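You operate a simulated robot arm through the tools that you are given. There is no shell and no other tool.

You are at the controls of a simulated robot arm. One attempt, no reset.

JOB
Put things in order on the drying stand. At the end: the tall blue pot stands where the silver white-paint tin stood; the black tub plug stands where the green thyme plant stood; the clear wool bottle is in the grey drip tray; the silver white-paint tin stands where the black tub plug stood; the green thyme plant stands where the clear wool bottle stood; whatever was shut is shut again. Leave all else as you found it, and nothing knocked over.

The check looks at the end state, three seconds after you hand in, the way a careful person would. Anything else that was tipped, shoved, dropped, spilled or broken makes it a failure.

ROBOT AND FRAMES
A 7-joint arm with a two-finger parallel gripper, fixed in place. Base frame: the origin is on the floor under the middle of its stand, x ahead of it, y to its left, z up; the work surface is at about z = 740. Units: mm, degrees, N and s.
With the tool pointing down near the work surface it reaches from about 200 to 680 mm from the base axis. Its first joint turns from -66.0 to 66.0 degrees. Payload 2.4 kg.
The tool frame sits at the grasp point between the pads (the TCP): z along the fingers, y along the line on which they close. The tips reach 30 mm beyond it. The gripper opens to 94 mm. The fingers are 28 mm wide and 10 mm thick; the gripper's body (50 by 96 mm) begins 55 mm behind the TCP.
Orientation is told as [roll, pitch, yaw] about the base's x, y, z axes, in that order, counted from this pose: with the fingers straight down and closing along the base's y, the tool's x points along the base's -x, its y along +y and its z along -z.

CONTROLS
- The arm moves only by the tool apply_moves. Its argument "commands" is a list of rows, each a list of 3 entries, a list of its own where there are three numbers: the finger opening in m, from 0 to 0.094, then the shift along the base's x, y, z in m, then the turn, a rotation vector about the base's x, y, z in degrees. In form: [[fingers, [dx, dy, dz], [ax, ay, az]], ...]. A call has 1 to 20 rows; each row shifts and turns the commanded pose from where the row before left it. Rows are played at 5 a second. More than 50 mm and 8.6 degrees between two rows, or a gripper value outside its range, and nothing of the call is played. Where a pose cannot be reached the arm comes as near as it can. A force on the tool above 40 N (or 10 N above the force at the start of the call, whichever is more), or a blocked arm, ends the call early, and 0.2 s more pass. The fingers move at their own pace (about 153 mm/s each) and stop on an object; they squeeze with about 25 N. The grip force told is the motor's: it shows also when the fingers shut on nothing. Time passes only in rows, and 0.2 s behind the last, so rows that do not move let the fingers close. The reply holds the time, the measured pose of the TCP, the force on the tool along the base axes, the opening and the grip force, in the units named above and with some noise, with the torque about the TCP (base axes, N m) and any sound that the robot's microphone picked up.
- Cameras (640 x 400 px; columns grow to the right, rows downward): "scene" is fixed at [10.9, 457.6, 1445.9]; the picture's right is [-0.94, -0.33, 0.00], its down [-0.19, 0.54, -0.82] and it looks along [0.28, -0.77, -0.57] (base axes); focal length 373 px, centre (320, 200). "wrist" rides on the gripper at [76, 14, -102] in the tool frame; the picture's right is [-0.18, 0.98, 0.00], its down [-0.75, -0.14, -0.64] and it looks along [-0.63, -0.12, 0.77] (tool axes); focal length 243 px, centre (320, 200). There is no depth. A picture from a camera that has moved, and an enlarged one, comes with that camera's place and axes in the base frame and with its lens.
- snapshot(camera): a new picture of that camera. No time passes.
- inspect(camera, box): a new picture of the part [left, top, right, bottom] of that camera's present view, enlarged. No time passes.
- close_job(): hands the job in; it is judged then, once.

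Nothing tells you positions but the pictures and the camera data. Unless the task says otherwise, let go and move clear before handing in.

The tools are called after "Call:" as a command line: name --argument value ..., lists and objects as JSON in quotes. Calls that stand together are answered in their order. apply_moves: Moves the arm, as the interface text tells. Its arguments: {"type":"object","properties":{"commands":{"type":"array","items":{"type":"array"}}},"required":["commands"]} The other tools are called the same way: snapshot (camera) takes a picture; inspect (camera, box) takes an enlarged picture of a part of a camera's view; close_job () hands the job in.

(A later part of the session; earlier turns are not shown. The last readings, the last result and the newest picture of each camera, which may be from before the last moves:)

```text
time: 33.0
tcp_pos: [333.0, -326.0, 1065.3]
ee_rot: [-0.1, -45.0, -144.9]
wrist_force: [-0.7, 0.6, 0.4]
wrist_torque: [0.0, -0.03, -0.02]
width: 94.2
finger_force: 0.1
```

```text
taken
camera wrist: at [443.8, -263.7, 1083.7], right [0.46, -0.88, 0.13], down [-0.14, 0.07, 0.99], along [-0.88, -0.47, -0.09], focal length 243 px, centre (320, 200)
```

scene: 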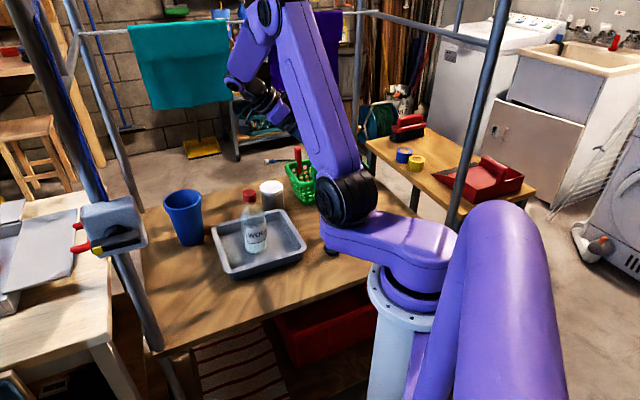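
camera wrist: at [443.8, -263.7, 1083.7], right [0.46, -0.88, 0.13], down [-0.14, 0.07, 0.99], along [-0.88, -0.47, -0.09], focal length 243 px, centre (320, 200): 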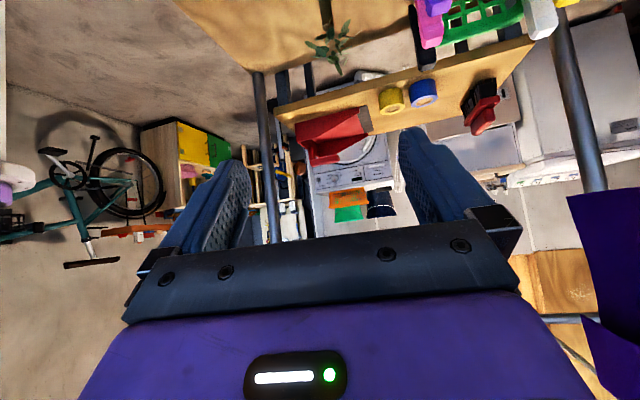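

The tilt is reached. I now move to a pre-grasp point about 140 mm back along the finger direction.

Call:
apply_moves --commands '[[0.094, [-0.003, -0.007, -0.035], [0, 0, 0]], [0.094, [-0.003, -0.007, -0.038], [0, 0, 0]], [0.094, [-0.003, -0.007, -0.038], [0, 0, 0]], [0.094, [-0.004, -0.007, -0.038], [0, 0, 0]], [0.094, [-0.004, -0.006, -0.04], [0, 0, 0]], [0.094, [0, 0, 0], [0, 0, 0]]]'

Call:
snapshot --camera "scene"

Call:
snapshot --camera "wrist"

```text
time: 34.4
tcp_pos: [312.1, -361.2, 876.8]
ee_rot: [-0.2, -45.1, -145.0]
wrist_force: [0.5, -0.5, 0.5]
wrist_torque: [0.01, 0.01, -0.02]
width: 94.0
finger_force: 0.1
```

```text
taken
```

scene: 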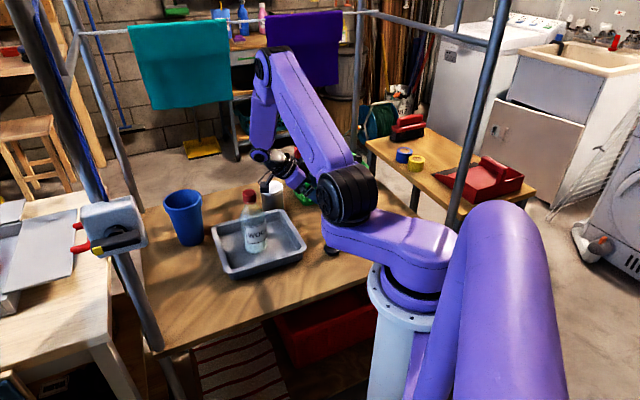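

```text
taken
camera wrist: at [424.6, -298.8, 895.7], right [0.46, -0.88, 0.13], down [-0.15, 0.07, 0.99], along [-0.88, -0.47, -0.1], focal length 243 px, centre (320, 200)
```

wrist: 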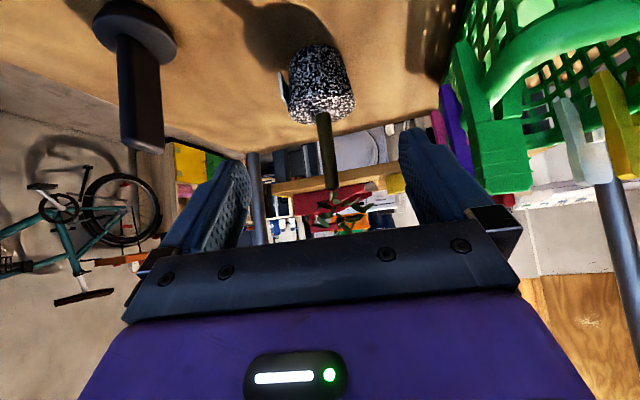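

The fingers point at the pot; clearances to peg, basket and plug look fine (≥35 mm). I advance most of the way along the finger axis and check again.

Call:
apply_moves --commands '[[0.09, [-0.0112, -0.0081, -0.0145], [0, 0, 0]], [0.09, [-0.0112, -0.0081, -0.0145], [0, 0, 0]], [0.09, [-0.0112, -0.0081, -0.0145], [0, 0, 0]], [0.09, [-0.0112, -0.0081, -0.0145], [0, 0, 0]], [0.09, [-0.0112, -0.0081, -0.0145], [0, 0, 0]], [0.09, [0, 0, 0], [0, 0, 0]]]'

Call:
snapshot --camera "scene"

Call:
snapshot --camera "wrist"

Call:
inspect --camera "scene" --box '[230, 130, 390, 260]'

```text
time: 35.8
tcp_pos: [257.9, -399.8, 804.7]
ee_rot: [-0.2, -45.0, -144.8]
wrist_force: [0.7, -0.5, 0.2]
wrist_torque: [0.02, 0.02, -0.01]
width: 90.2
finger_force: 0.0
```

```text
taken
```

scene: 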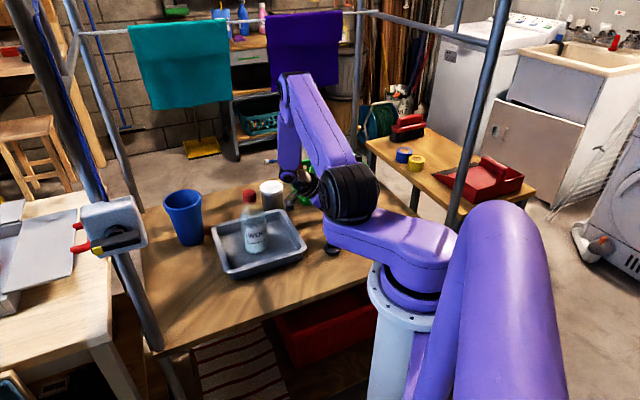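

```text
taken
camera wrist: at [370.7, -338.0, 822.5], right [0.46, -0.88, 0.13], down [-0.14, 0.07, 0.99], along [-0.88, -0.47, -0.1], focal length 243 px, centre (320, 200)
```

wrist: 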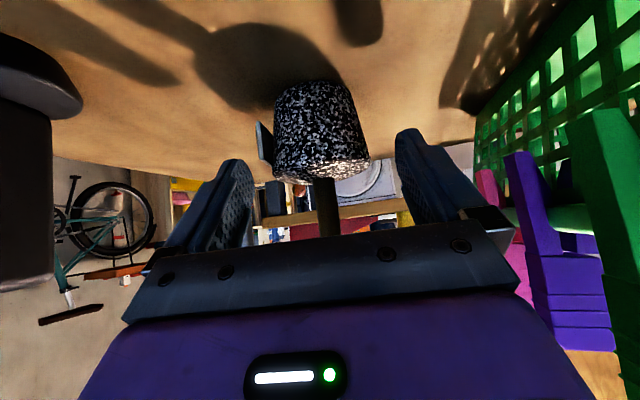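

```text
3.08 times, centred on (310, 195) of scene
camera zoom: at [10.9, 457.6, 1445.9], right [-0.94, -0.33, 0.0], down [-0.19, 0.54, -0.82], along [0.28, -0.77, -0.57], focal length 1148 px, centre (351, 215)
```

zoom: 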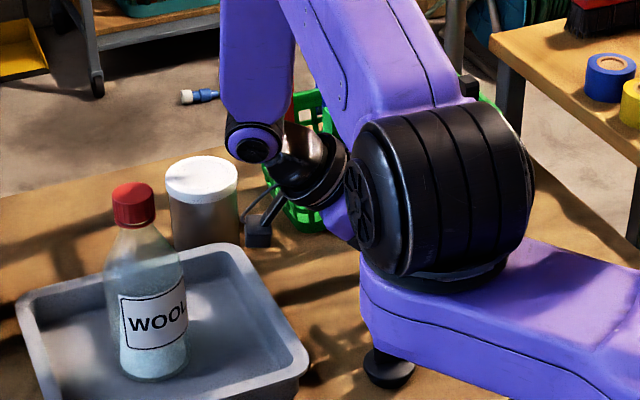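

Pot is centred between the fingers. Final 40 mm advance, then close gently.

Call:
apply_moves --commands '[[0.09, [-0.008, -0.006, -0.009], [0, 0, 0]], [0.09, [-0.008, -0.006, -0.009], [0, 0, 0]], [0.09, [-0.007, -0.005, -0.008], [0, 0, 0]], [0.09, [0, 0, 0], [0, 0, 0]]]'

Call:
snapshot --camera "wrist"

```text
time: 36.8
tcp_pos: [233.7, -419.6, 776.8]
ee_rot: [-0.2, -45.0, -144.9]
wrist_force: [-0.5, 0.1, -0.4]
wrist_torque: [-0.01, 0.02, 0.01]
width: 90.0
finger_force: 0.1
```

```text
taken
camera wrist: at [346.4, -356.2, 795.5], right [0.46, -0.88, 0.13], down [-0.14, 0.07, 0.99], along [-0.88, -0.47, -0.1], focal length 243 px, centre (320, 200)
```

wrist: 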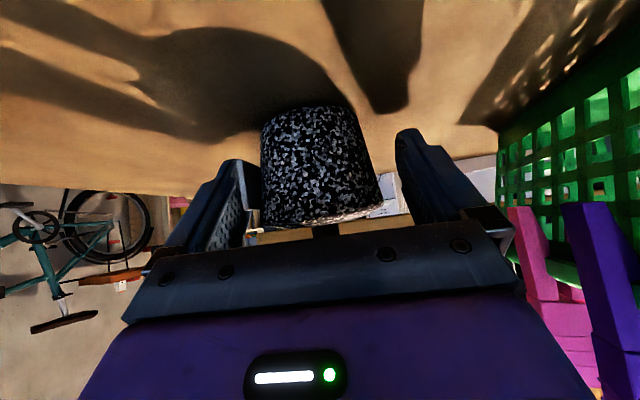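

The pot sits between the fingers. Now close slowly.

Call:
apply_moves --commands '[[0.08, [0, 0, 0], [0, 0, 0]], [0.074, [0, 0, 0], [0, 0, 0]], [0.068, [0, 0, 0], [0, 0, 0]], [0.06, [0, 0, 0], [0, 0, 0]], [0.04, [0, 0, 0], [0, 0, 0]], [0.04, [0, 0, 0], [0, 0, 0]]]'

Call:
snapshot --camera "wrist"

```text
time: 38.2
tcp_pos: [234.8, -417.9, 777.3]
ee_rot: [-0.1, -45.0, -144.9]
wrist_force: [0.0, -0.7, 0.0]
wrist_torque: [-0.02, 0.0, -0.01]
width: 68.5
finger_force: 25.2
```

```text
taken
camera wrist: at [346.5, -356.1, 795.5], right [0.46, -0.88, 0.13], down [-0.14, 0.07, 0.99], along [-0.88, -0.47, -0.1], focal length 243 px, centre (320, 200)
```

wrist: 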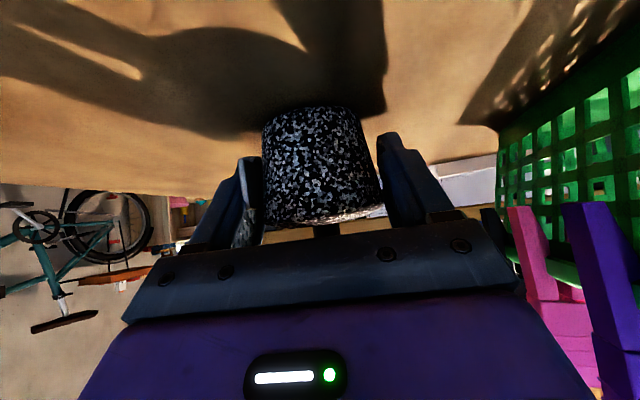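

Held at 68.5 mm. Small test lift.

Call:
apply_moves --commands '[[0.04, [0, 0, 0.003], [0, 0, 0]], [0.04, [0, 0, 0.004], [0, 0, 0]], [0.04, [0, 0, 0.005], [0, 0, 0]], [0.04, [0, 0, 0], [0, 0, 0]]]'

Call:
snapshot --camera "wrist"

```text
time: 39.2
tcp_pos: [234.8, -417.7, 789.9]
ee_rot: [-0.2, -45.1, -144.9]
wrist_force: [-0.3, 0.2, -3.1]
wrist_torque: [0.0, -0.02, 0.02]
width: 68.5
finger_force: 24.7
```

```text
taken
camera wrist: at [347.1, -355.5, 808.3], right [0.46, -0.88, 0.13], down [-0.14, 0.07, 0.99], along [-0.88, -0.47, -0.1], focal length 243 px, centre (320, 200)
```

wrist: 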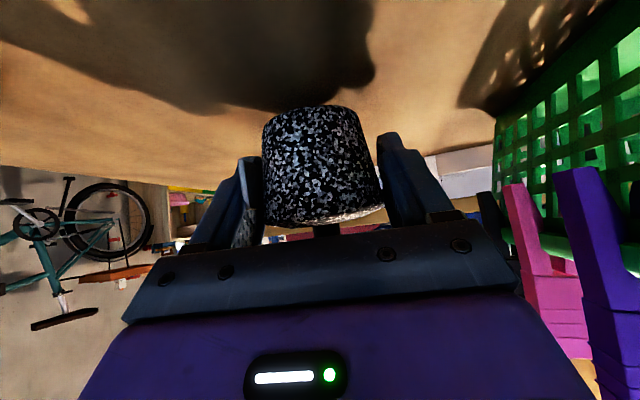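

The thyme hangs securely (about 0.3 kg). I lift it straight up well above everything before swinging it around.

Call:
apply_moves --commands '[[0.04, [0, 0, 0.01], [0, 0, 0]], [0.04, [0, 0, 0.02], [0, 0, 0]], [0.04, [0, 0, 0.025], [0, 0, 0]], [0.04, [0, 0, 0.03], [0, 0, 0]], [0.04, [0, 0, 0.03], [0, 0, 0]], [0.04, [0, 0, 0.03], [0, 0, 0]], [0.04, [0, 0, 0.03], [0, 0, 0]], [0.04, [0, 0, 0.025], [0, 0, 0]], [0.04, [0, 0, 0.015], [0, 0, 0]], [0.04, [0, 0, 0.005], [0, 0, 0]], [0.04, [0, 0, 0], [0, 0, 0]]]'

Call:
snapshot --camera "scene"

```text
time: 41.6
tcp_pos: [235.1, -416.3, 1008.9]
ee_rot: [-0.2, -45.0, -144.8]
wrist_force: [0.6, 0.2, -2.6]
wrist_torque: [0.01, 0.01, -0.03]
width: 68.7
finger_force: 24.4
```

```text
taken
```

scene: 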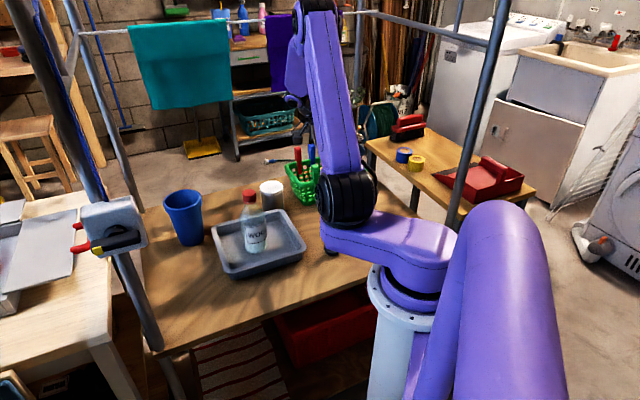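

Clear. I swing round towards the bottle's old place in an arc, turning the hand by +70° so it stays away from the post with the switch box.

Call:
apply_moves --commands '[[0.04, [0.0272, 0.023, 0], [0, 0, 5.83]], [0.04, [0.0272, 0.0229, 0], [0, 0, 5.83]], [0.04, [0.0215, 0.0248, 0], [0, 0, 5.83]], [0.04, [0.0214, 0.0247, 0], [0, 0, 5.83]], [0.04, [0.0179, 0.0268, 0], [0, 0, 5.83]], [0.04, [0.0179, 0.0267, 0], [0, 0, 5.83]], [0.04, [0.0124, 0.027, 0], [0, 0, 5.83]], [0.04, [0.0123, 0.0271, 0], [0, 0, 5.83]], [0.04, [0.0073, 0.0264, 0], [0, 0, 5.83]], [0.04, [0.0074, 0.0264, 0], [0, 0, 5.83]], [0.04, [0.0039, 0.0246, 0], [0, 0, 5.83]], [0.04, [0.0039, 0.0246, 0], [0, 0, 5.83]], [0.04, [0, 0, 0], [0, 0, 0]]]'

Call:
snapshot --camera "scene"

Call:
snapshot --camera "wrist"

```text
time: 44.4
tcp_pos: [415.4, -112.3, 1010.5]
ee_rot: [-0.2, -45.0, -74.9]
wrist_force: [-0.8, 0.5, -1.9]
wrist_torque: [0.03, 0.02, 0.01]
width: 68.2
finger_force: 24.4
```

```text
taken
```

scene: 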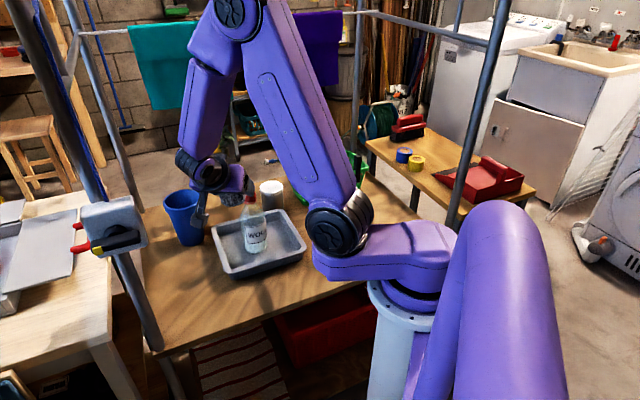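

```text
taken
camera wrist: at [396.5, 14.6, 1029.0], right [0.98, 0.13, 0.13], down [-0.11, -0.11, 0.99], along [0.14, -0.99, -0.1], focal length 243 px, centre (320, 200)
```

wrist: 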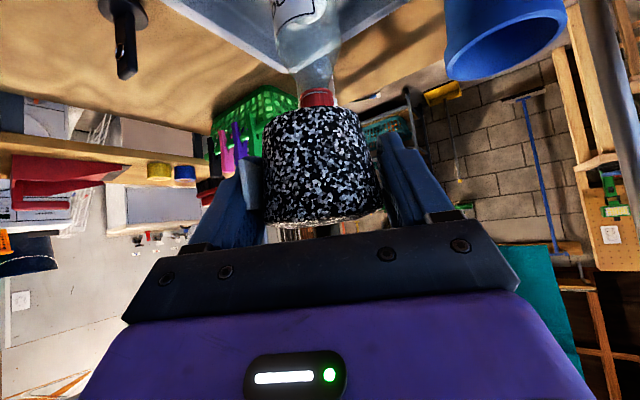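

Holding well over the tray edge. I descend partly here (away from the switch box), turning a bit further, before the last sideways move.

Call:
apply_moves --commands '[[0.04, [0, 0, -0.02], [0, 0, 4]], [0.04, [0, 0, -0.03], [0, 0, 4]], [0.04, [0, 0, -0.03], [0, 0, 0]], [0.04, [0, 0, -0.025], [0, 0, 0]], [0.04, [0, 0, -0.015], [0, 0, 0]], [0.04, [0, 0, 0], [0, 0, 0]]]'

Call:
snapshot --camera "scene"

```text
time: 45.8
tcp_pos: [415.0, -113.6, 888.7]
ee_rot: [-0.2, -45.0, -66.9]
wrist_force: [-0.6, -0.9, -1.8]
wrist_torque: [0.01, 0.01, -0.02]
width: 68.4
finger_force: 25.1
```

```text
taken
```

scene: 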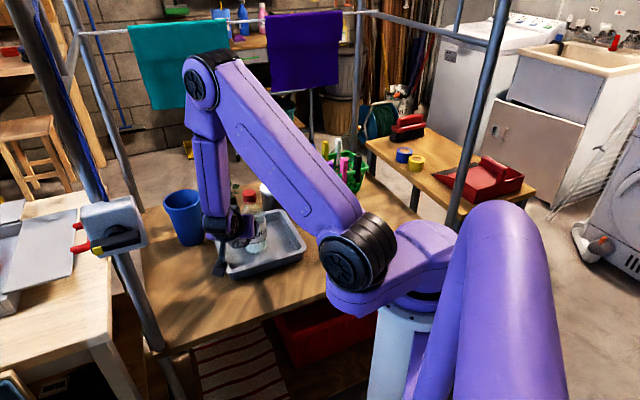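

Fine. Now move sideways to above the bottle's old spot.

Call:
apply_moves --commands '[[0.04, [-0.0005, 0.01, 0], [0, 0, 0]], [0.04, [-0.001, 0.02, 0], [0, 0, 0]], [0.04, [-0.0015, 0.022, 0], [0, 0, 0]], [0.04, [-0.001, 0.018, 0], [0, 0, 0]], [0.04, [-0.001, 0.011, 0], [0, 0, 0]], [0.04, [0, 0, 0], [0, 0, 0]]]'

Call:
snapshot --camera "scene"

Call:
snapshot --camera "wrist"

```text
time: 47.2
tcp_pos: [408.6, -30.7, 889.8]
ee_rot: [-0.1, -45.0, -67.0]
wrist_force: [-0.6, -0.1, -2.3]
wrist_torque: [0.03, 0.0, -0.04]
width: 68.4
finger_force: 25.3
```

```text
taken
```

scene: 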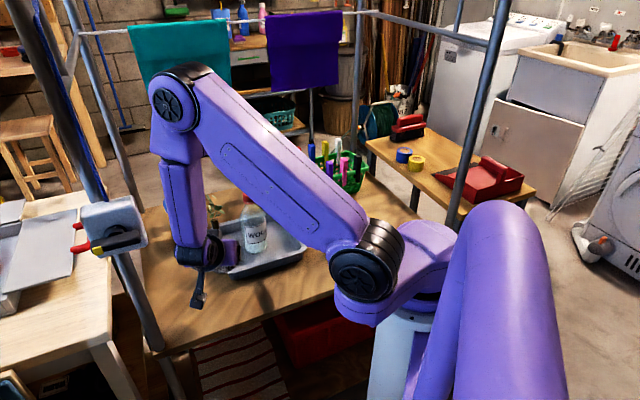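

```text
taken
camera wrist: at [373.8, 92.4, 907.2], right [0.96, 0.26, 0.13], down [-0.1, -0.13, 0.99], along [0.28, -0.96, -0.1], focal length 243 px, centre (320, 200)
```

wrist: 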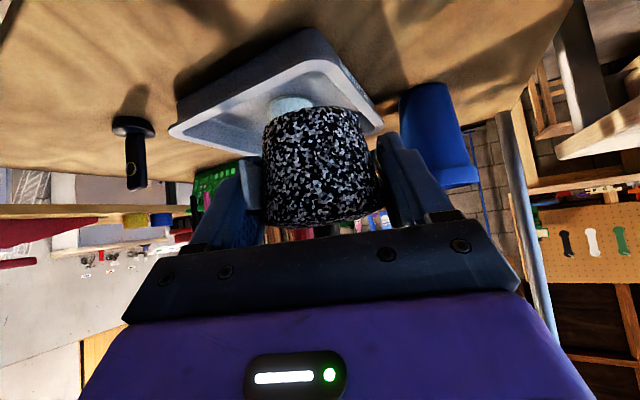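

Position is right over the old bottle spot. I lower the thyme towards the table, slow at the end.

Call:
apply_moves --commands '[[0.04, [0, -0.001, -0.015], [0, 0, 0]], [0.04, [0, 0, -0.025], [0, 0, 0]], [0.04, [0, 0, -0.025], [0, 0, 0]], [0.04, [0, 0, -0.02], [0, 0, 0]], [0.04, [0, 0, -0.012], [0, 0, 0]], [0.04, [0, 0, -0.007], [0, 0, 0]], [0.04, [0, 0, -0.003], [0, 0, 0]], [0.04, [0, 0, 0], [0, 0, 0]]]'

Call:
snapshot --camera "scene"

Call:
snapshot --camera "wrist"

```text
time: 49.0
tcp_pos: [444.4, -33.8, 797.4]
ee_rot: [-0.7, -44.9, -66.7]
wrist_force: [0.0, -0.5, -1.7]
wrist_torque: [0.03, 0.03, -0.02]
width: 68.2
finger_force: 25.1
out of reach, approached as far as the arm can: row 2, 3, 4, 5, 7
```

```text
taken
```

scene: 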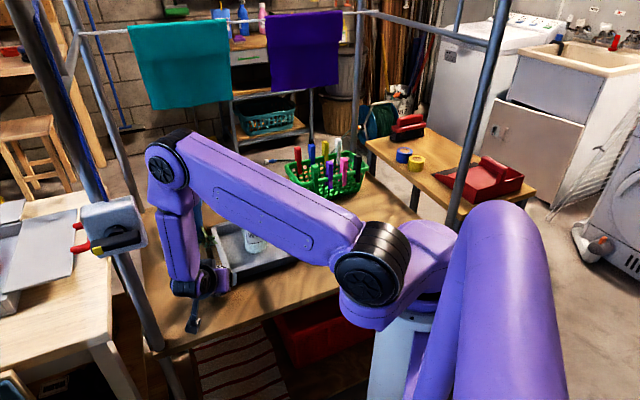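

```text
taken
camera wrist: at [408.1, 89.4, 815.2], right [0.96, 0.26, 0.12], down [-0.09, -0.13, 0.99], along [0.27, -0.96, -0.1], focal length 243 px, centre (320, 200)
```

wrist: 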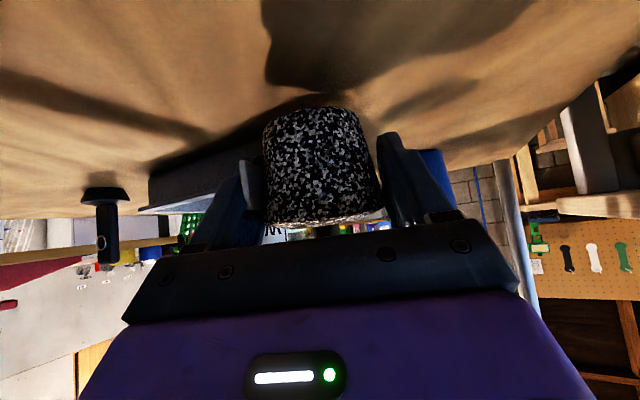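

The arm ran out of reach with this hand direction and drifted 35 mm in x. I go up a bit, turn the hand back to about -81° and return to x = 410.

Call:
apply_moves --commands '[[0.04, [0, 0, 0.015], [0, 0, 0]], [0.04, [0, 0, 0.02], [0, 0, 0]], [0.04, [0, 0, 0], [0, 0, -5]], [0.04, [-0.01, 0.001, 0], [0, 0, -5]], [0.04, [-0.012, 0.001, 0], [0, 0, -4.3]], [0.04, [-0.012, 0, 0], [0, 0, 0]], [0.04, [0, 0, 0], [0, 0, 0]]]'

Call:
snapshot --camera "scene"

Call:
snapshot --camera "wrist"

```text
time: 50.6
tcp_pos: [408.2, -33.4, 831.6]
ee_rot: [-0.1, -45.0, -81.2]
wrist_force: [0.1, 0.0, -2.5]
wrist_torque: [0.01, -0.04, -0.01]
width: 68.1
finger_force: 24.9
```

```text
taken
```

scene: 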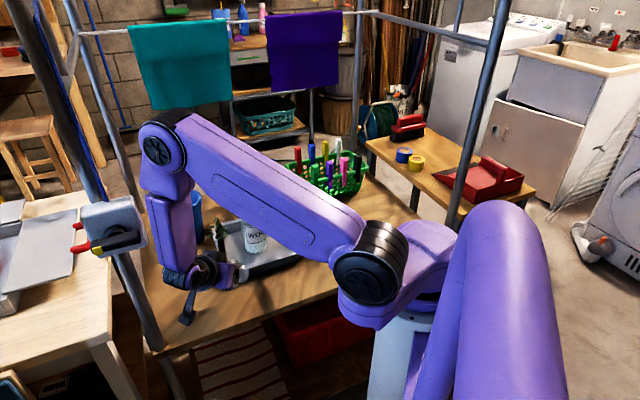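

```text
taken
camera wrist: at [404.7, 95.7, 850.7], right [0.99, 0.02, 0.13], down [-0.13, -0.1, 0.99], along [0.03, -0.99, -0.1], focal length 243 px, centre (320, 200)
```

wrist: 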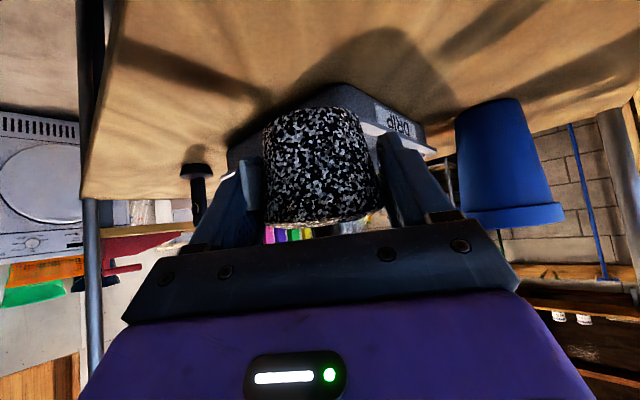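

Reached, tilt intact. Let me check the clearance between forearm and switch box before going down.

Call:
inspect --camera "scene" --box '[70, 100, 250, 340]'

```text
1.67 times, centred on (160, 220) of scene
camera zoom: at [11.0, 457.6, 1445.9], right [-0.94, -0.33, 0.0], down [-0.19, 0.54, -0.82], along [0.28, -0.77, -0.57], focal length 622 px, centre (587, 167)
```

zoom: 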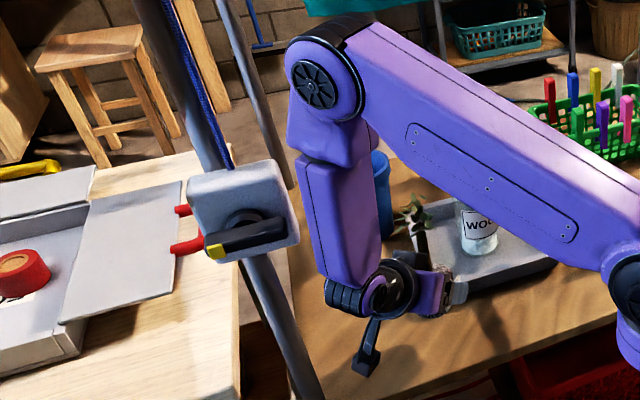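

There is clear space (~40 mm) between forearm and box. Lower now in small steps, watching for reach warnings.

Call:
apply_moves --commands '[[0.04, [0, 0, -0.01], [0, 0, 0]], [0.04, [0, 0, -0.012], [0, 0, 0]], [0.04, [0, 0, -0.01], [0, 0, 0]], [0.04, [0, 0, -0.008], [0, 0, 0]], [0.04, [0, 0, 0], [0, 0, 0]]]'

```text
time: 51.8
tcp_pos: [411.1, -32.5, 792.8]
ee_rot: [-0.6, -44.9, -81.1]
wrist_force: [-0.4, -0.7, -1.7]
wrist_torque: [0.01, -0.01, 0.0]
width: 68.0
finger_force: 25.1
```

Call:
apply_moves --commands '[[0.04, [0, 0, -0.005], [0, 0, 0]], [0.04, [0, 0, -0.004], [0, 0, 0]], [0.04, [0, 0, 0], [0, 0, 0]]]'

Call:
snapshot --camera "wrist"

```text
time: 52.6
tcp_pos: [413.0, -32.3, 783.5]
ee_rot: [-0.6, -44.8, -81.2]
wrist_force: [-0.3, 0.0, -1.4]
wrist_torque: [0.01, 0.03, 0.01]
width: 68.3
finger_force: 25.0
```

```text
taken
camera wrist: at [408.6, 96.1, 801.7], right [0.99, 0.02, 0.12], down [-0.12, -0.1, 0.99], along [0.03, -0.99, -0.1], focal length 243 px, centre (320, 200)
```

wrist: 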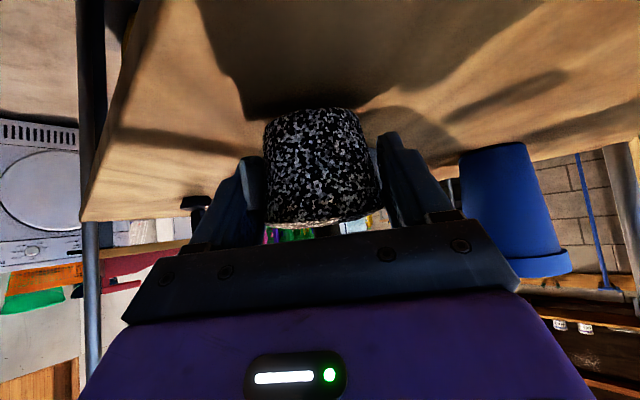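

Slight drift of ~3 mm at the reach limit; I correct with a few degrees more yaw and creep down the last millimetres.

Call:
apply_moves --commands '[[0.04, [-0.002, 0, 0], [0, 0, -2]], [0.04, [-0.001, 0, -0.002], [0, 0, -1.5]], [0.04, [0, 0, 0], [0, 0, 0]]]'

Call:
apply_moves --commands '[[0.04, [0, 0, -0.002], [0, 0, 0]], [0.04, [0, 0, 0], [0, 0, 0]]]'

```text
time: 53.4
tcp_pos: [407.4, -33.2, 780.7]
ee_rot: [-0.2, -45.0, -84.9]
wrist_force: [-0.1, -0.7, -2.4]
wrist_torque: [0.03, -0.03, -0.01]
width: 68.1
finger_force: 25.0
```

```text
time: 54.0
tcp_pos: [407.5, -31.4, 779.0]
ee_rot: [-0.2, -45.0, -84.7]
wrist_force: [0.2, -0.5, -2.3]
wrist_torque: [0.0, -0.01, 0.01]
width: 68.0
finger_force: 25.2
```

Call:
apply_moves --commands '[[0.04, [0.0025, 0, -0.001], [0, 0, 0]], [0.04, [0, 0, 0], [0, 0, 0]]]'

Call:
apply_moves --commands '[[0.04, [0, 0, -0.001], [0, 0, 0]], [0.04, [0, 0, 0], [0, 0, 0]]]'

```text
time: 54.6
tcp_pos: [409.8, -32.3, 777.8]
ee_rot: [-0.2, -45.1, -84.9]
wrist_force: [-0.4, 0.7, -1.5]
wrist_torque: [-0.01, 0.0, -0.04]
width: 67.8
finger_force: 24.8
```

```text
time: 55.2
tcp_pos: [408.9, -32.2, 776.9]
ee_rot: [-0.3, -45.0, -84.8]
wrist_force: [-0.1, -0.4, -0.8]
wrist_torque: [-0.04, 0.02, -0.02]
width: 68.2
finger_force: 24.7
```

The load is now on the table. Open slowly and look before retreating.

Call:
apply_moves --commands '[[0.04, [0, 0, -0.0006], [0, 0, 0]], [0.07, [0, 0, 0], [0, 0, 0]], [0.076, [0, 0, 0], [0, 0, 0]], [0.084, [0, 0, 0], [0, 0, 0]], [0.092, [0, 0, 0], [0, 0, 0]], [0.092, [0, 0, 0], [0, 0, 0]]]'

Call:
snapshot --camera "wrist"

Call:
inspect --camera "scene" --box '[140, 190, 300, 340]'

```text
time: 56.6
tcp_pos: [409.3, -32.7, 776.1]
ee_rot: [-0.2, -44.9, -84.8]
wrist_force: [0.7, -0.2, 0.1]
wrist_torque: [-0.02, 0.0, -0.01]
width: 92.2
finger_force: 0.0
```

```text
taken
camera wrist: at [412.9, 96.2, 794.1], right [0.99, -0.04, 0.13], down [-0.13, -0.09, 0.99], along [-0.03, -0.99, -0.1], focal length 243 px, centre (320, 200)
```

wrist: 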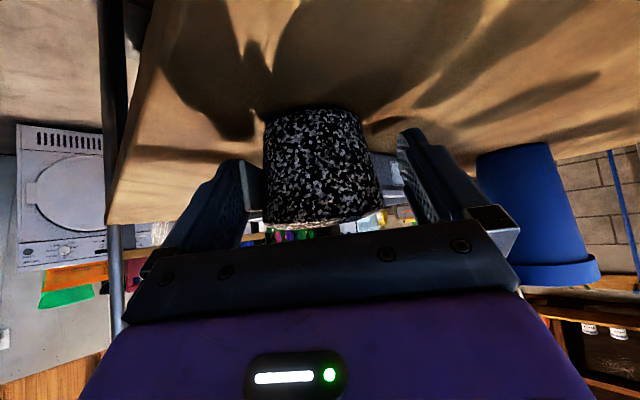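

```text
2.67 times, centred on (220, 265) of scene
camera zoom: at [11.0, 457.6, 1445.9], right [-0.94, -0.33, 0.0], down [-0.19, 0.54, -0.82], along [0.28, -0.77, -0.57], focal length 995 px, centre (587, 27)
```

zoom: 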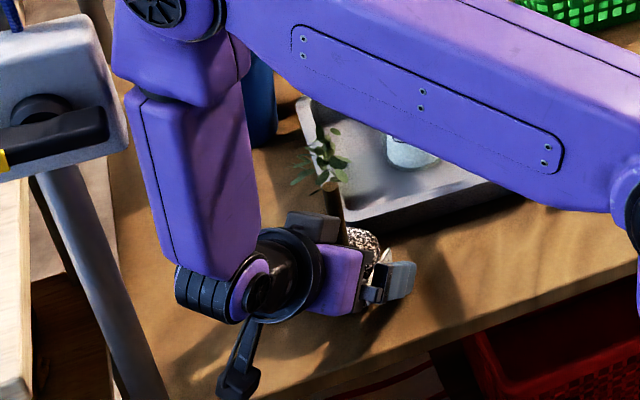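

The pot stands free. I back off along the finger direction in small steps.

Call:
apply_moves --commands '[[0.094, [-0.0005, 0.0055, 0.0055], [0, 0, 0]], [0.094, [-0.0009, 0.0106, 0.0106], [0, 0, 0]], [0.094, [-0.0009, 0.0106, 0.0106], [0, 0, 0]], [0.094, [-0.0009, 0.0106, 0.0106], [0, 0, 0]], [0.094, [0, 0, 0], [0, 0, 0]]]'

Call:
snapshot --camera "wrist"

Call:
inspect --camera "scene" --box '[80, 120, 300, 340]'

```text
time: 57.8
tcp_pos: [405.8, 4.7, 813.8]
ee_rot: [-0.2, -45.0, -84.8]
wrist_force: [0.6, 0.0, -0.1]
wrist_torque: [-0.03, 0.0, 0.02]
width: 93.8
finger_force: 0.1
```

```text
taken
camera wrist: at [409.5, 134.1, 832.0], right [0.99, -0.04, 0.13], down [-0.13, -0.09, 0.99], along [-0.03, -0.99, -0.1], focal length 243 px, centre (320, 200)
```

wrist: 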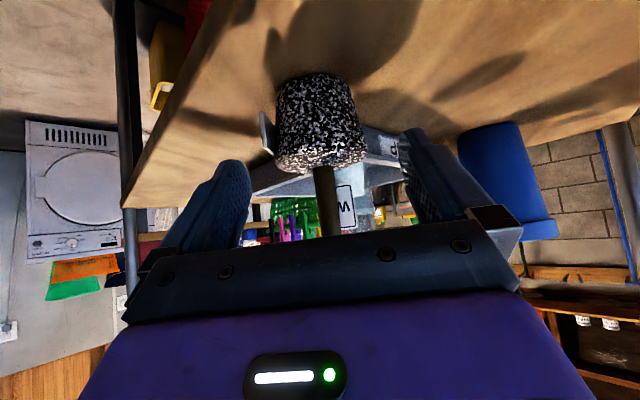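

```text
1.82 times, centred on (190, 230) of scene
camera zoom: at [10.9, 457.6, 1445.9], right [-0.94, -0.33, 0.0], down [-0.19, 0.54, -0.82], along [0.28, -0.77, -0.57], focal length 678 px, centre (556, 146)
```

zoom: 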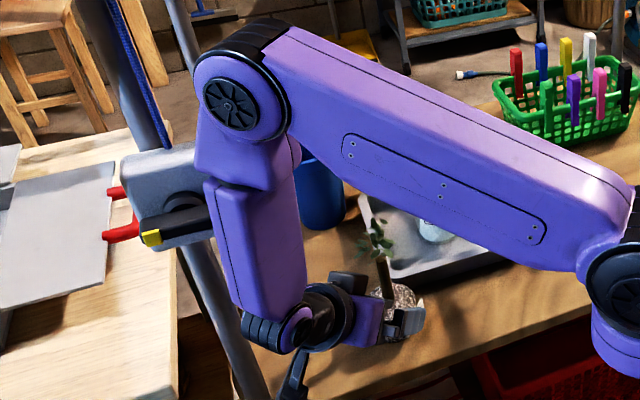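

Thyme is standing upright at its new place. I go straight up, fingers clear of the leaves on both sides.

Call:
apply_moves --commands '[[0.094, [0, 0, 0.015], [0, 0, 0]], [0.094, [0, 0, 0.02], [0, 0, 0]], [0.094, [0, 0, 0.025], [0, 0, 0]], [0.094, [0, 0, 0.025], [0, 0, 0]], [0.094, [0, 0, 0.025], [0, 0, 0]], [0.094, [0, 0, 0.025], [0, 0, 0]], [0.094, [0, 0, 0.025], [0, 0, 0]], [0.094, [0, 0, 0], [0, 0, 0]]]'

Call:
inspect --camera "scene" --box '[80, 80, 320, 340]'

```text
time: 59.6
tcp_pos: [404.7, 4.5, 972.8]
ee_rot: [-0.6, -45.0, -84.7]
wrist_force: [-0.4, -0.1, 0.1]
wrist_torque: [0.01, -0.03, -0.03]
width: 94.3
finger_force: 0.1
```

```text
1.54 times, centred on (200, 210) of scene
camera zoom: at [10.3, 457.4, 1446.0], right [-0.94, -0.33, 0.0], down [-0.19, 0.54, -0.82], along [0.28, -0.77, -0.57], focal length 574 px, centre (505, 185)
```

zoom: 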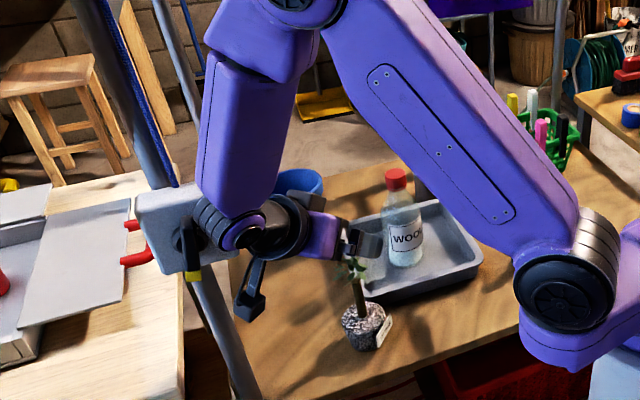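

The switch handle on the post looks different now; I must look closely to see whether the wrist is touching it.

Call:
inspect --camera "scene" --box '[100, 170, 220, 290]'

Call:
snapshot --camera "scene"

Call:
snapshot --camera "wrist"

```text
3.33 times, centred on (160, 230) of scene
camera zoom: at [10.3, 457.4, 1446.0], right [-0.94, -0.33, 0.0], down [-0.19, 0.54, -0.82], along [0.28, -0.77, -0.57], focal length 1244 px, centre (853, 100)
```

zoom: 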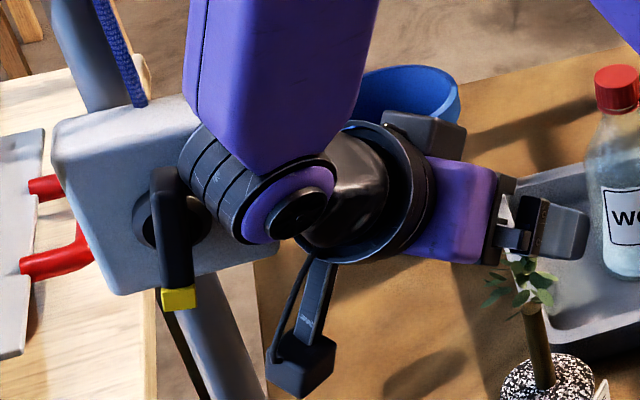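

```text
taken
```

scene: 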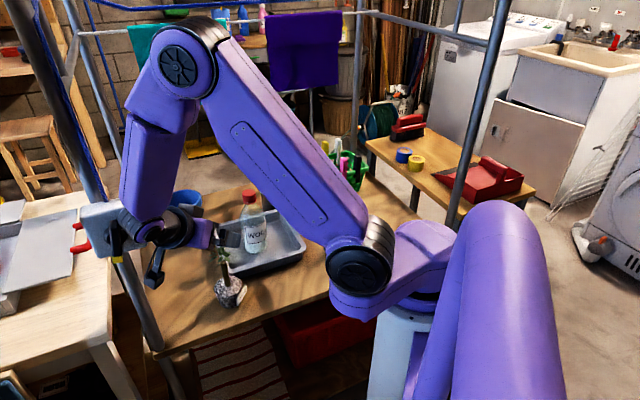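

```text
taken
camera wrist: at [407.1, 132.9, 991.5], right [0.99, -0.05, 0.12], down [-0.13, -0.09, 0.99], along [-0.03, -0.99, -0.1], focal length 243 px, centre (320, 200)
```

wrist: 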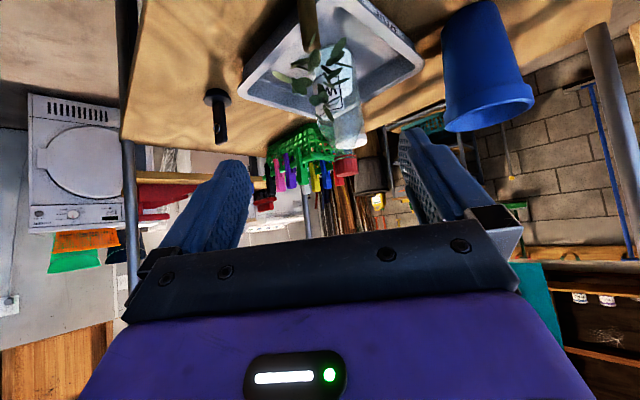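

The rising wrist seems to have turned the switch lever from horizontal to vertical; I must put that back. First I swing the hand away from it (pure yaw, wrist moving towards -x).

Call:
apply_moves --commands '[[0.094, [0, 0, 0], [0, 0, 3]], [0.094, [0, 0, 0], [0, 0, 5]], [0.094, [-0.005, 0, 0], [0, 0, 5]], [0.094, [-0.005, 0, 0], [0, 0, 5]], [0.094, [0, 0, 0], [0, 0, 0]]]'

Call:
inspect --camera "scene" --box '[80, 150, 240, 290]'

Call:
snapshot --camera "scene"

```text
time: 60.8
tcp_pos: [395.0, 4.8, 973.7]
ee_rot: [-0.1, -44.9, -66.7]
wrist_force: [-0.6, -0.1, -0.3]
wrist_torque: [-0.01, 0.01, -0.02]
width: 94.0
finger_force: 0.0
```

```text
2.86 times, centred on (160, 220) of scene
camera zoom: at [10.9, 457.6, 1445.9], right [-0.94, -0.33, 0.0], down [-0.19, 0.54, -0.82], along [0.28, -0.77, -0.57], focal length 1066 px, centre (777, 143)
```

zoom: 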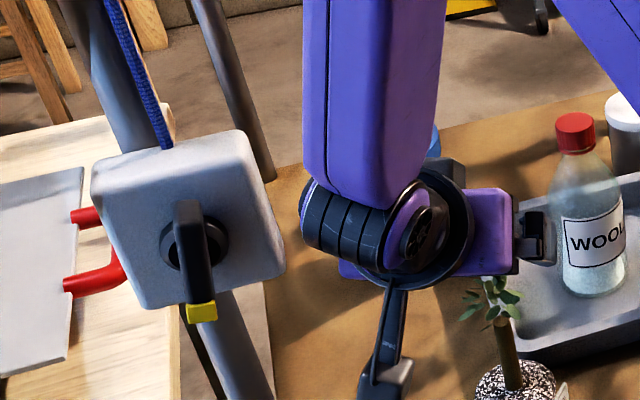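

```text
taken
```

scene: 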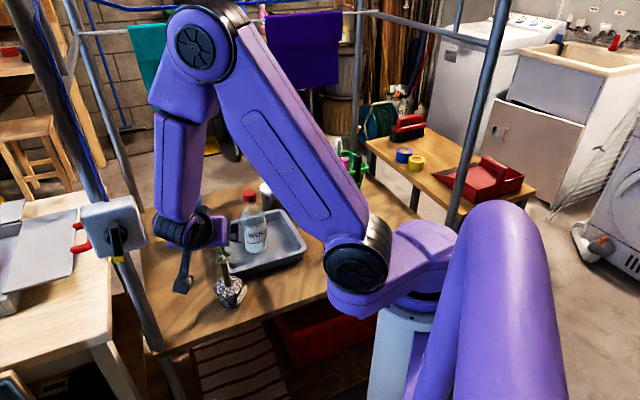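

The arm is free of the box again, but the lever now points down. I check the top of the frame for any other change caused by it.

Call:
inspect --camera "scene" --box '[0, 0, 240, 150]'

Call:
inspect --camera "scene" --box '[90, 190, 160, 260]'

Call:
inspect --camera "scene" --box '[180, 180, 320, 320]'

```text
2.67 times, centred on (120, 75) of scene
camera zoom: at [10.9, 457.6, 1445.9], right [-0.94, -0.33, 0.0], down [-0.19, 0.54, -0.82], along [0.28, -0.77, -0.57], focal length 995 px, centre (853, 533)
```

zoom: 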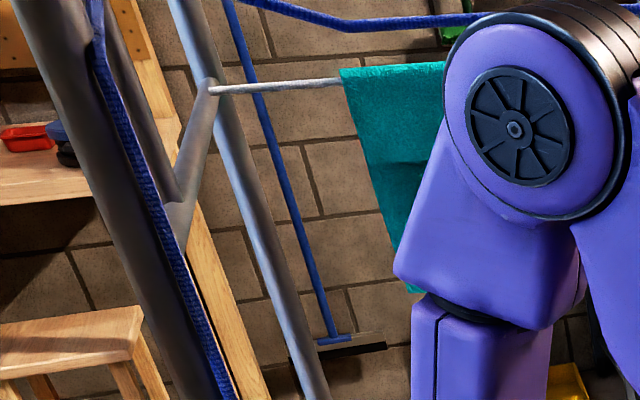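

```text
5.71 times, centred on (125, 225) of scene
camera zoom: at [10.9, 457.6, 1445.9], right [-0.94, -0.33, 0.0], down [-0.19, 0.54, -0.82], along [0.28, -0.77, -0.57], focal length 2132 px, centre (1434, 57)
```

zoom: 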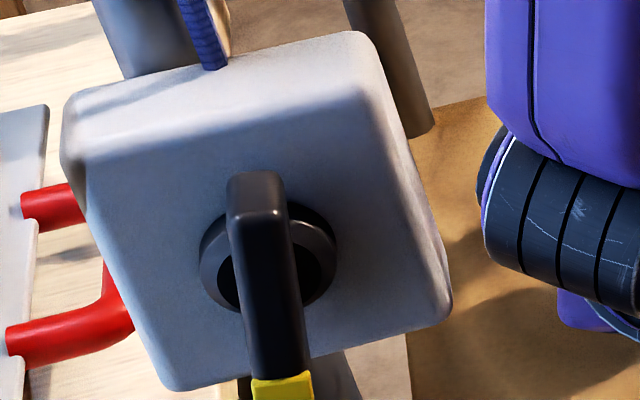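

```text
2.86 times, centred on (250, 250) of scene
camera zoom: at [10.9, 457.6, 1445.9], right [-0.94, -0.33, 0.0], down [-0.19, 0.54, -0.82], along [0.28, -0.77, -0.57], focal length 1066 px, centre (520, 57)
```

zoom: 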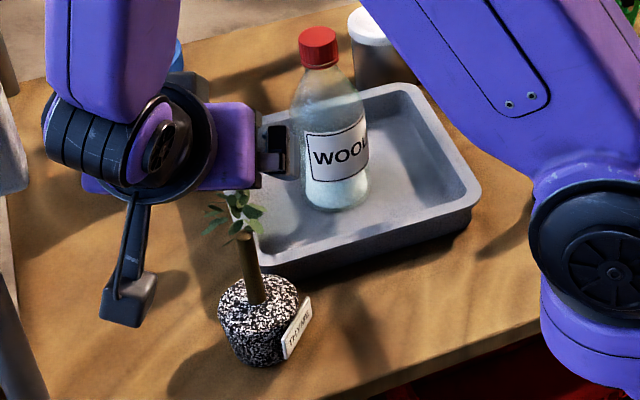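

A blue line now shows across the top of the view. I raise and straighten the hand away from the post to get a clear look at the frame.

Call:
apply_moves --commands '[[0.094, [-0.01, 0, 0.02], [0, 0, 0]], [0.094, [-0.01, 0, 0.02], [0, 0, 0]], [0.094, [-0.005, 0, 0.01], [6.89, 2.97, 0]], [0.094, [-0.005, 0, 0.01], [6.89, 2.97, 0]], [0.094, [0, 0, 0], [6.89, 2.97, 0]], [0.094, [0, 0, 0], [6.89, 2.97, 0]], [0.094, [0, 0, 0], [6.89, 2.97, 0]], [0.094, [0, 0, 0], [6.89, 2.97, 0]], [0.094, [0, 0, 0], [0, 0, 0]]]'

Call:
snapshot --camera "scene"

Call:
snapshot --camera "wrist"

```text
time: 62.8
tcp_pos: [365.2, 5.5, 1034.0]
ee_rot: [-0.1, 0.1, -66.7]
wrist_force: [0.9, 0.3, 0.6]
wrist_torque: [0.01, 0.0, 0.02]
width: 94.1
finger_force: 0.0
```

```text
taken
```

scene: 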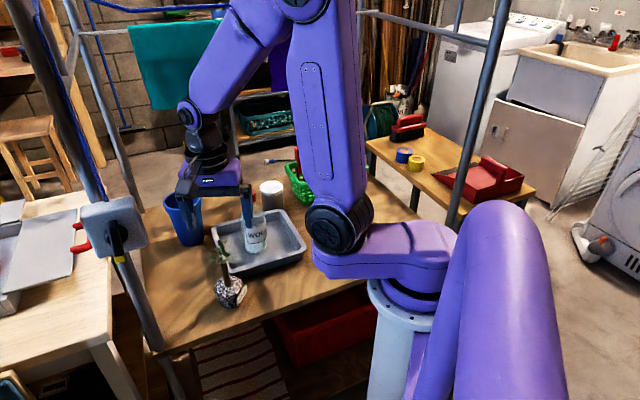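

```text
taken
camera wrist: at [349.6, 82.2, 1136.0], right [0.98, 0.22, 0.0], down [0.17, -0.75, 0.64], along [0.14, -0.63, -0.77], focal length 243 px, centre (320, 200)
```

wrist: 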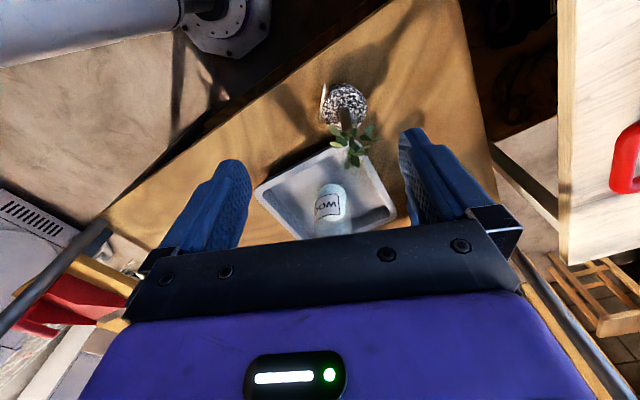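

Let me zoom in on that blue line and the lever.

Call:
inspect --camera "scene" --box '[60, 0, 260, 80]'

Call:
inspect --camera "scene" --box '[340, 0, 540, 120]'

Call:
inspect --camera "scene" --box '[0, 0, 160, 260]'

```text
3.20 times, centred on (160, 40) of scene
camera zoom: at [11.0, 457.6, 1445.9], right [-0.94, -0.33, 0.0], down [-0.19, 0.54, -0.82], along [0.28, -0.77, -0.57], focal length 1194 px, centre (832, 712)
```

zoom: 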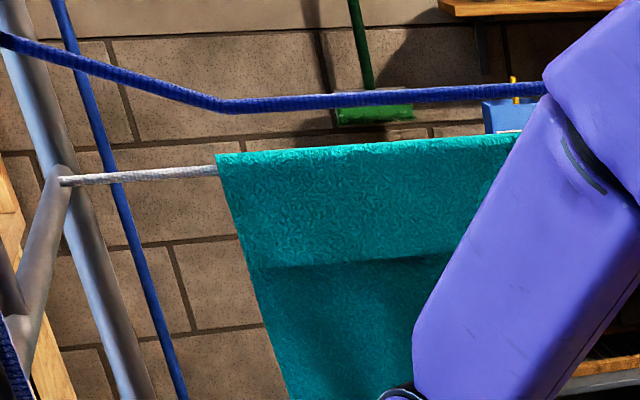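

```text
3.20 times, centred on (440, 60) of scene
camera zoom: at [11.0, 457.6, 1445.9], right [-0.94, -0.33, 0.0], down [-0.19, 0.54, -0.82], along [0.28, -0.77, -0.57], focal length 1194 px, centre (-64, 648)
```

zoom: 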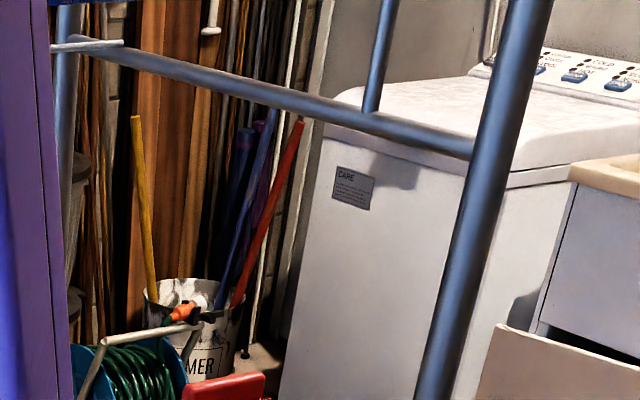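

```text
1.54 times, centred on (80, 130) of scene
camera zoom: at [11.0, 457.6, 1445.9], right [-0.94, -0.33, 0.0], down [-0.19, 0.54, -0.82], along [0.28, -0.77, -0.57], focal length 574 px, centre (689, 308)
```

zoom: 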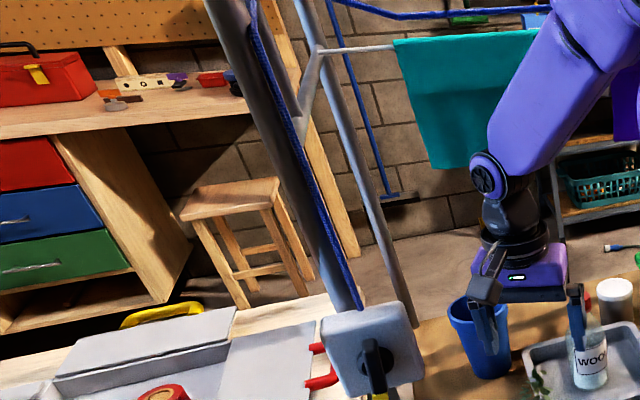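

A blue cord between the posts has slackened because the lever got turned, so the lever must be turned back to horizontal with its yellow end pointing left. I move round to the front side to view the lever from the wrist camera, keeping well clear (x ≈ 310).

Call:
apply_moves --commands '[[0.03, [-0.014, 0, 0.01], [0, 0, 8]], [0.0, [-0.014, 0, 0.01], [0, 0, 8]], [0.0, [-0.014, 0, 0.005], [0, 0, 8]], [0.0, [-0.013, 0, 0], [0, 0, 8]], [0.0, [0, 0.035, 0], [0, 0, 0]], [0.0, [0, 0.04, 0], [0, 0, 0]], [0.0, [0, 0.04, 0], [0, 0, 0]], [0.0, [0, 0.04, 0], [0, 0, 0]], [0.0, [0, 0.04, 0], [0, 0, 0]], [0.0, [0, 0.03, 0], [0, 0, 0]], [0.0, [0, 0, 0], [0, 0, 0]]]'

Call:
snapshot --camera "wrist"

Call:
snapshot --camera "scene"

```text
time: 65.2
tcp_pos: [310.4, 231.2, 1059.0]
ee_rot: [-0.2, 0.1, -34.7]
wrist_force: [0.0, -0.5, -0.4]
wrist_torque: [0.01, -0.01, 0.0]
width: 0.1
finger_force: 24.9
```

```text
taken
camera wrist: at [257.3, 288.4, 1160.6], right [0.71, 0.7, 0.0], down [0.54, -0.54, 0.64], along [0.45, -0.46, -0.77], focal length 243 px, centre (320, 200)
```

wrist: 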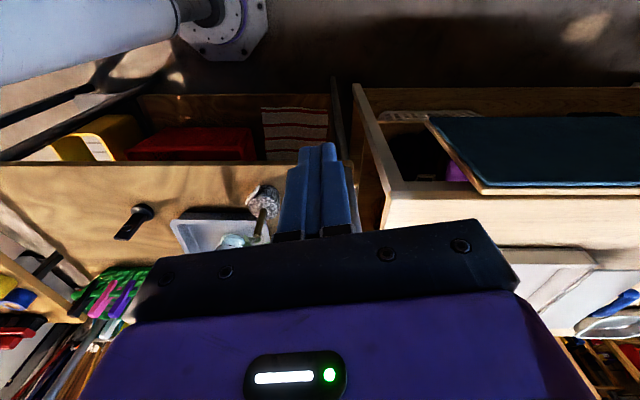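

```text
taken
```

scene: 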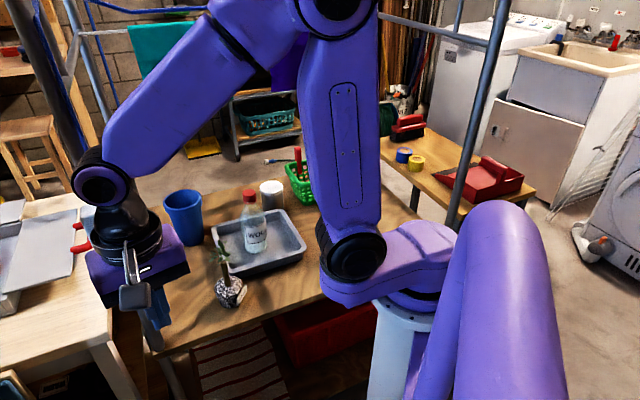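

The lever is hidden behind the gripper in this view. I rise and open the fingers so the camera can look down at the box.

Call:
apply_moves --commands '[[0.094, [0, 0, 0.035], [0, 0, 0]], [0.094, [0, 0, 0.035], [0, 0, 0]], [0.094, [0, 0, 0.035], [0, 0, 0]], [0.094, [0, 0, 0.035], [0, 0, 0]], [0.094, [0, 0, 0], [0, 0, 0]]]'

Call:
snapshot --camera "wrist"

Call:
snapshot --camera "scene"

```text
time: 66.4
tcp_pos: [309.6, 229.9, 1199.7]
ee_rot: [-0.2, 0.0, -34.7]
wrist_force: [-0.2, 0.6, 0.4]
wrist_torque: [-0.01, -0.03, 0.03]
width: 94.1
finger_force: 0.0
```

```text
taken
camera wrist: at [255.6, 287.0, 1302.0], right [0.71, 0.7, 0.0], down [0.54, -0.54, 0.64], along [0.45, -0.46, -0.77], focal length 243 px, centre (320, 200)
```

wrist: 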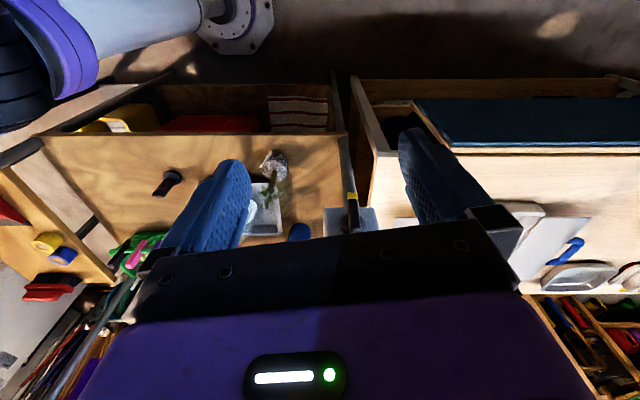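

```text
taken
```

scene: 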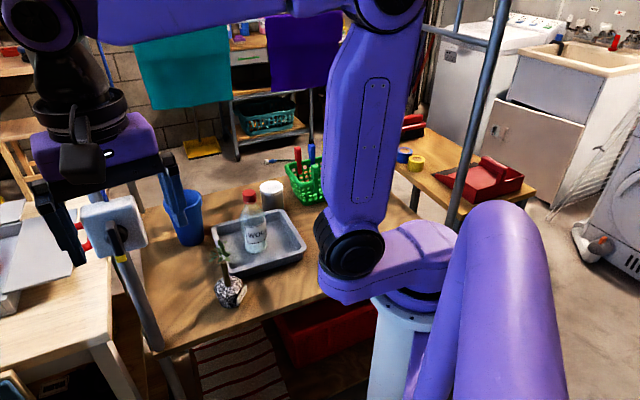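

The box and lever are now visible between the fingers. Zoom in from both cameras to triangulate.

Call:
inspect --camera "wrist" --box '[300, 160, 400, 240]'

Call:
inspect --camera "scene" --box '[70, 180, 170, 280]'

```text
5.00 times, centred on (350, 200) of wrist
camera zoom: at [255.6, 287.0, 1302.0], right [0.71, 0.7, 0.0], down [0.54, -0.54, 0.64], along [0.45, -0.46, -0.77], focal length 1213 px, centre (170, 200)
```

zoom: 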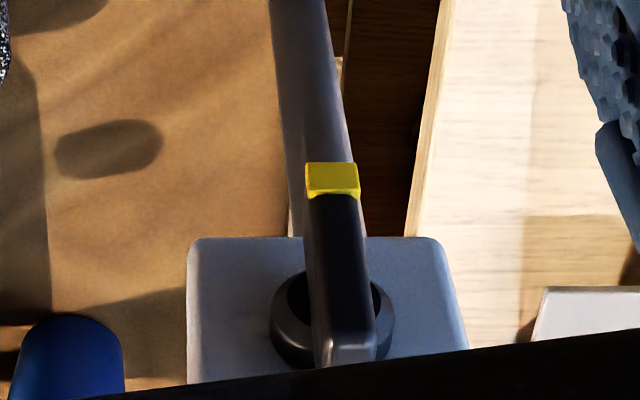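

```text
4.00 times, centred on (120, 230) of scene
camera zoom: at [10.9, 457.6, 1445.9], right [-0.94, -0.33, 0.0], down [-0.19, 0.54, -0.82], along [0.28, -0.77, -0.57], focal length 1492 px, centre (1120, 80)
```

zoom: 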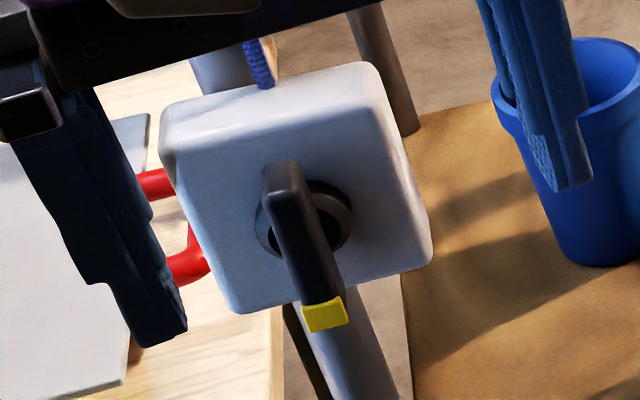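

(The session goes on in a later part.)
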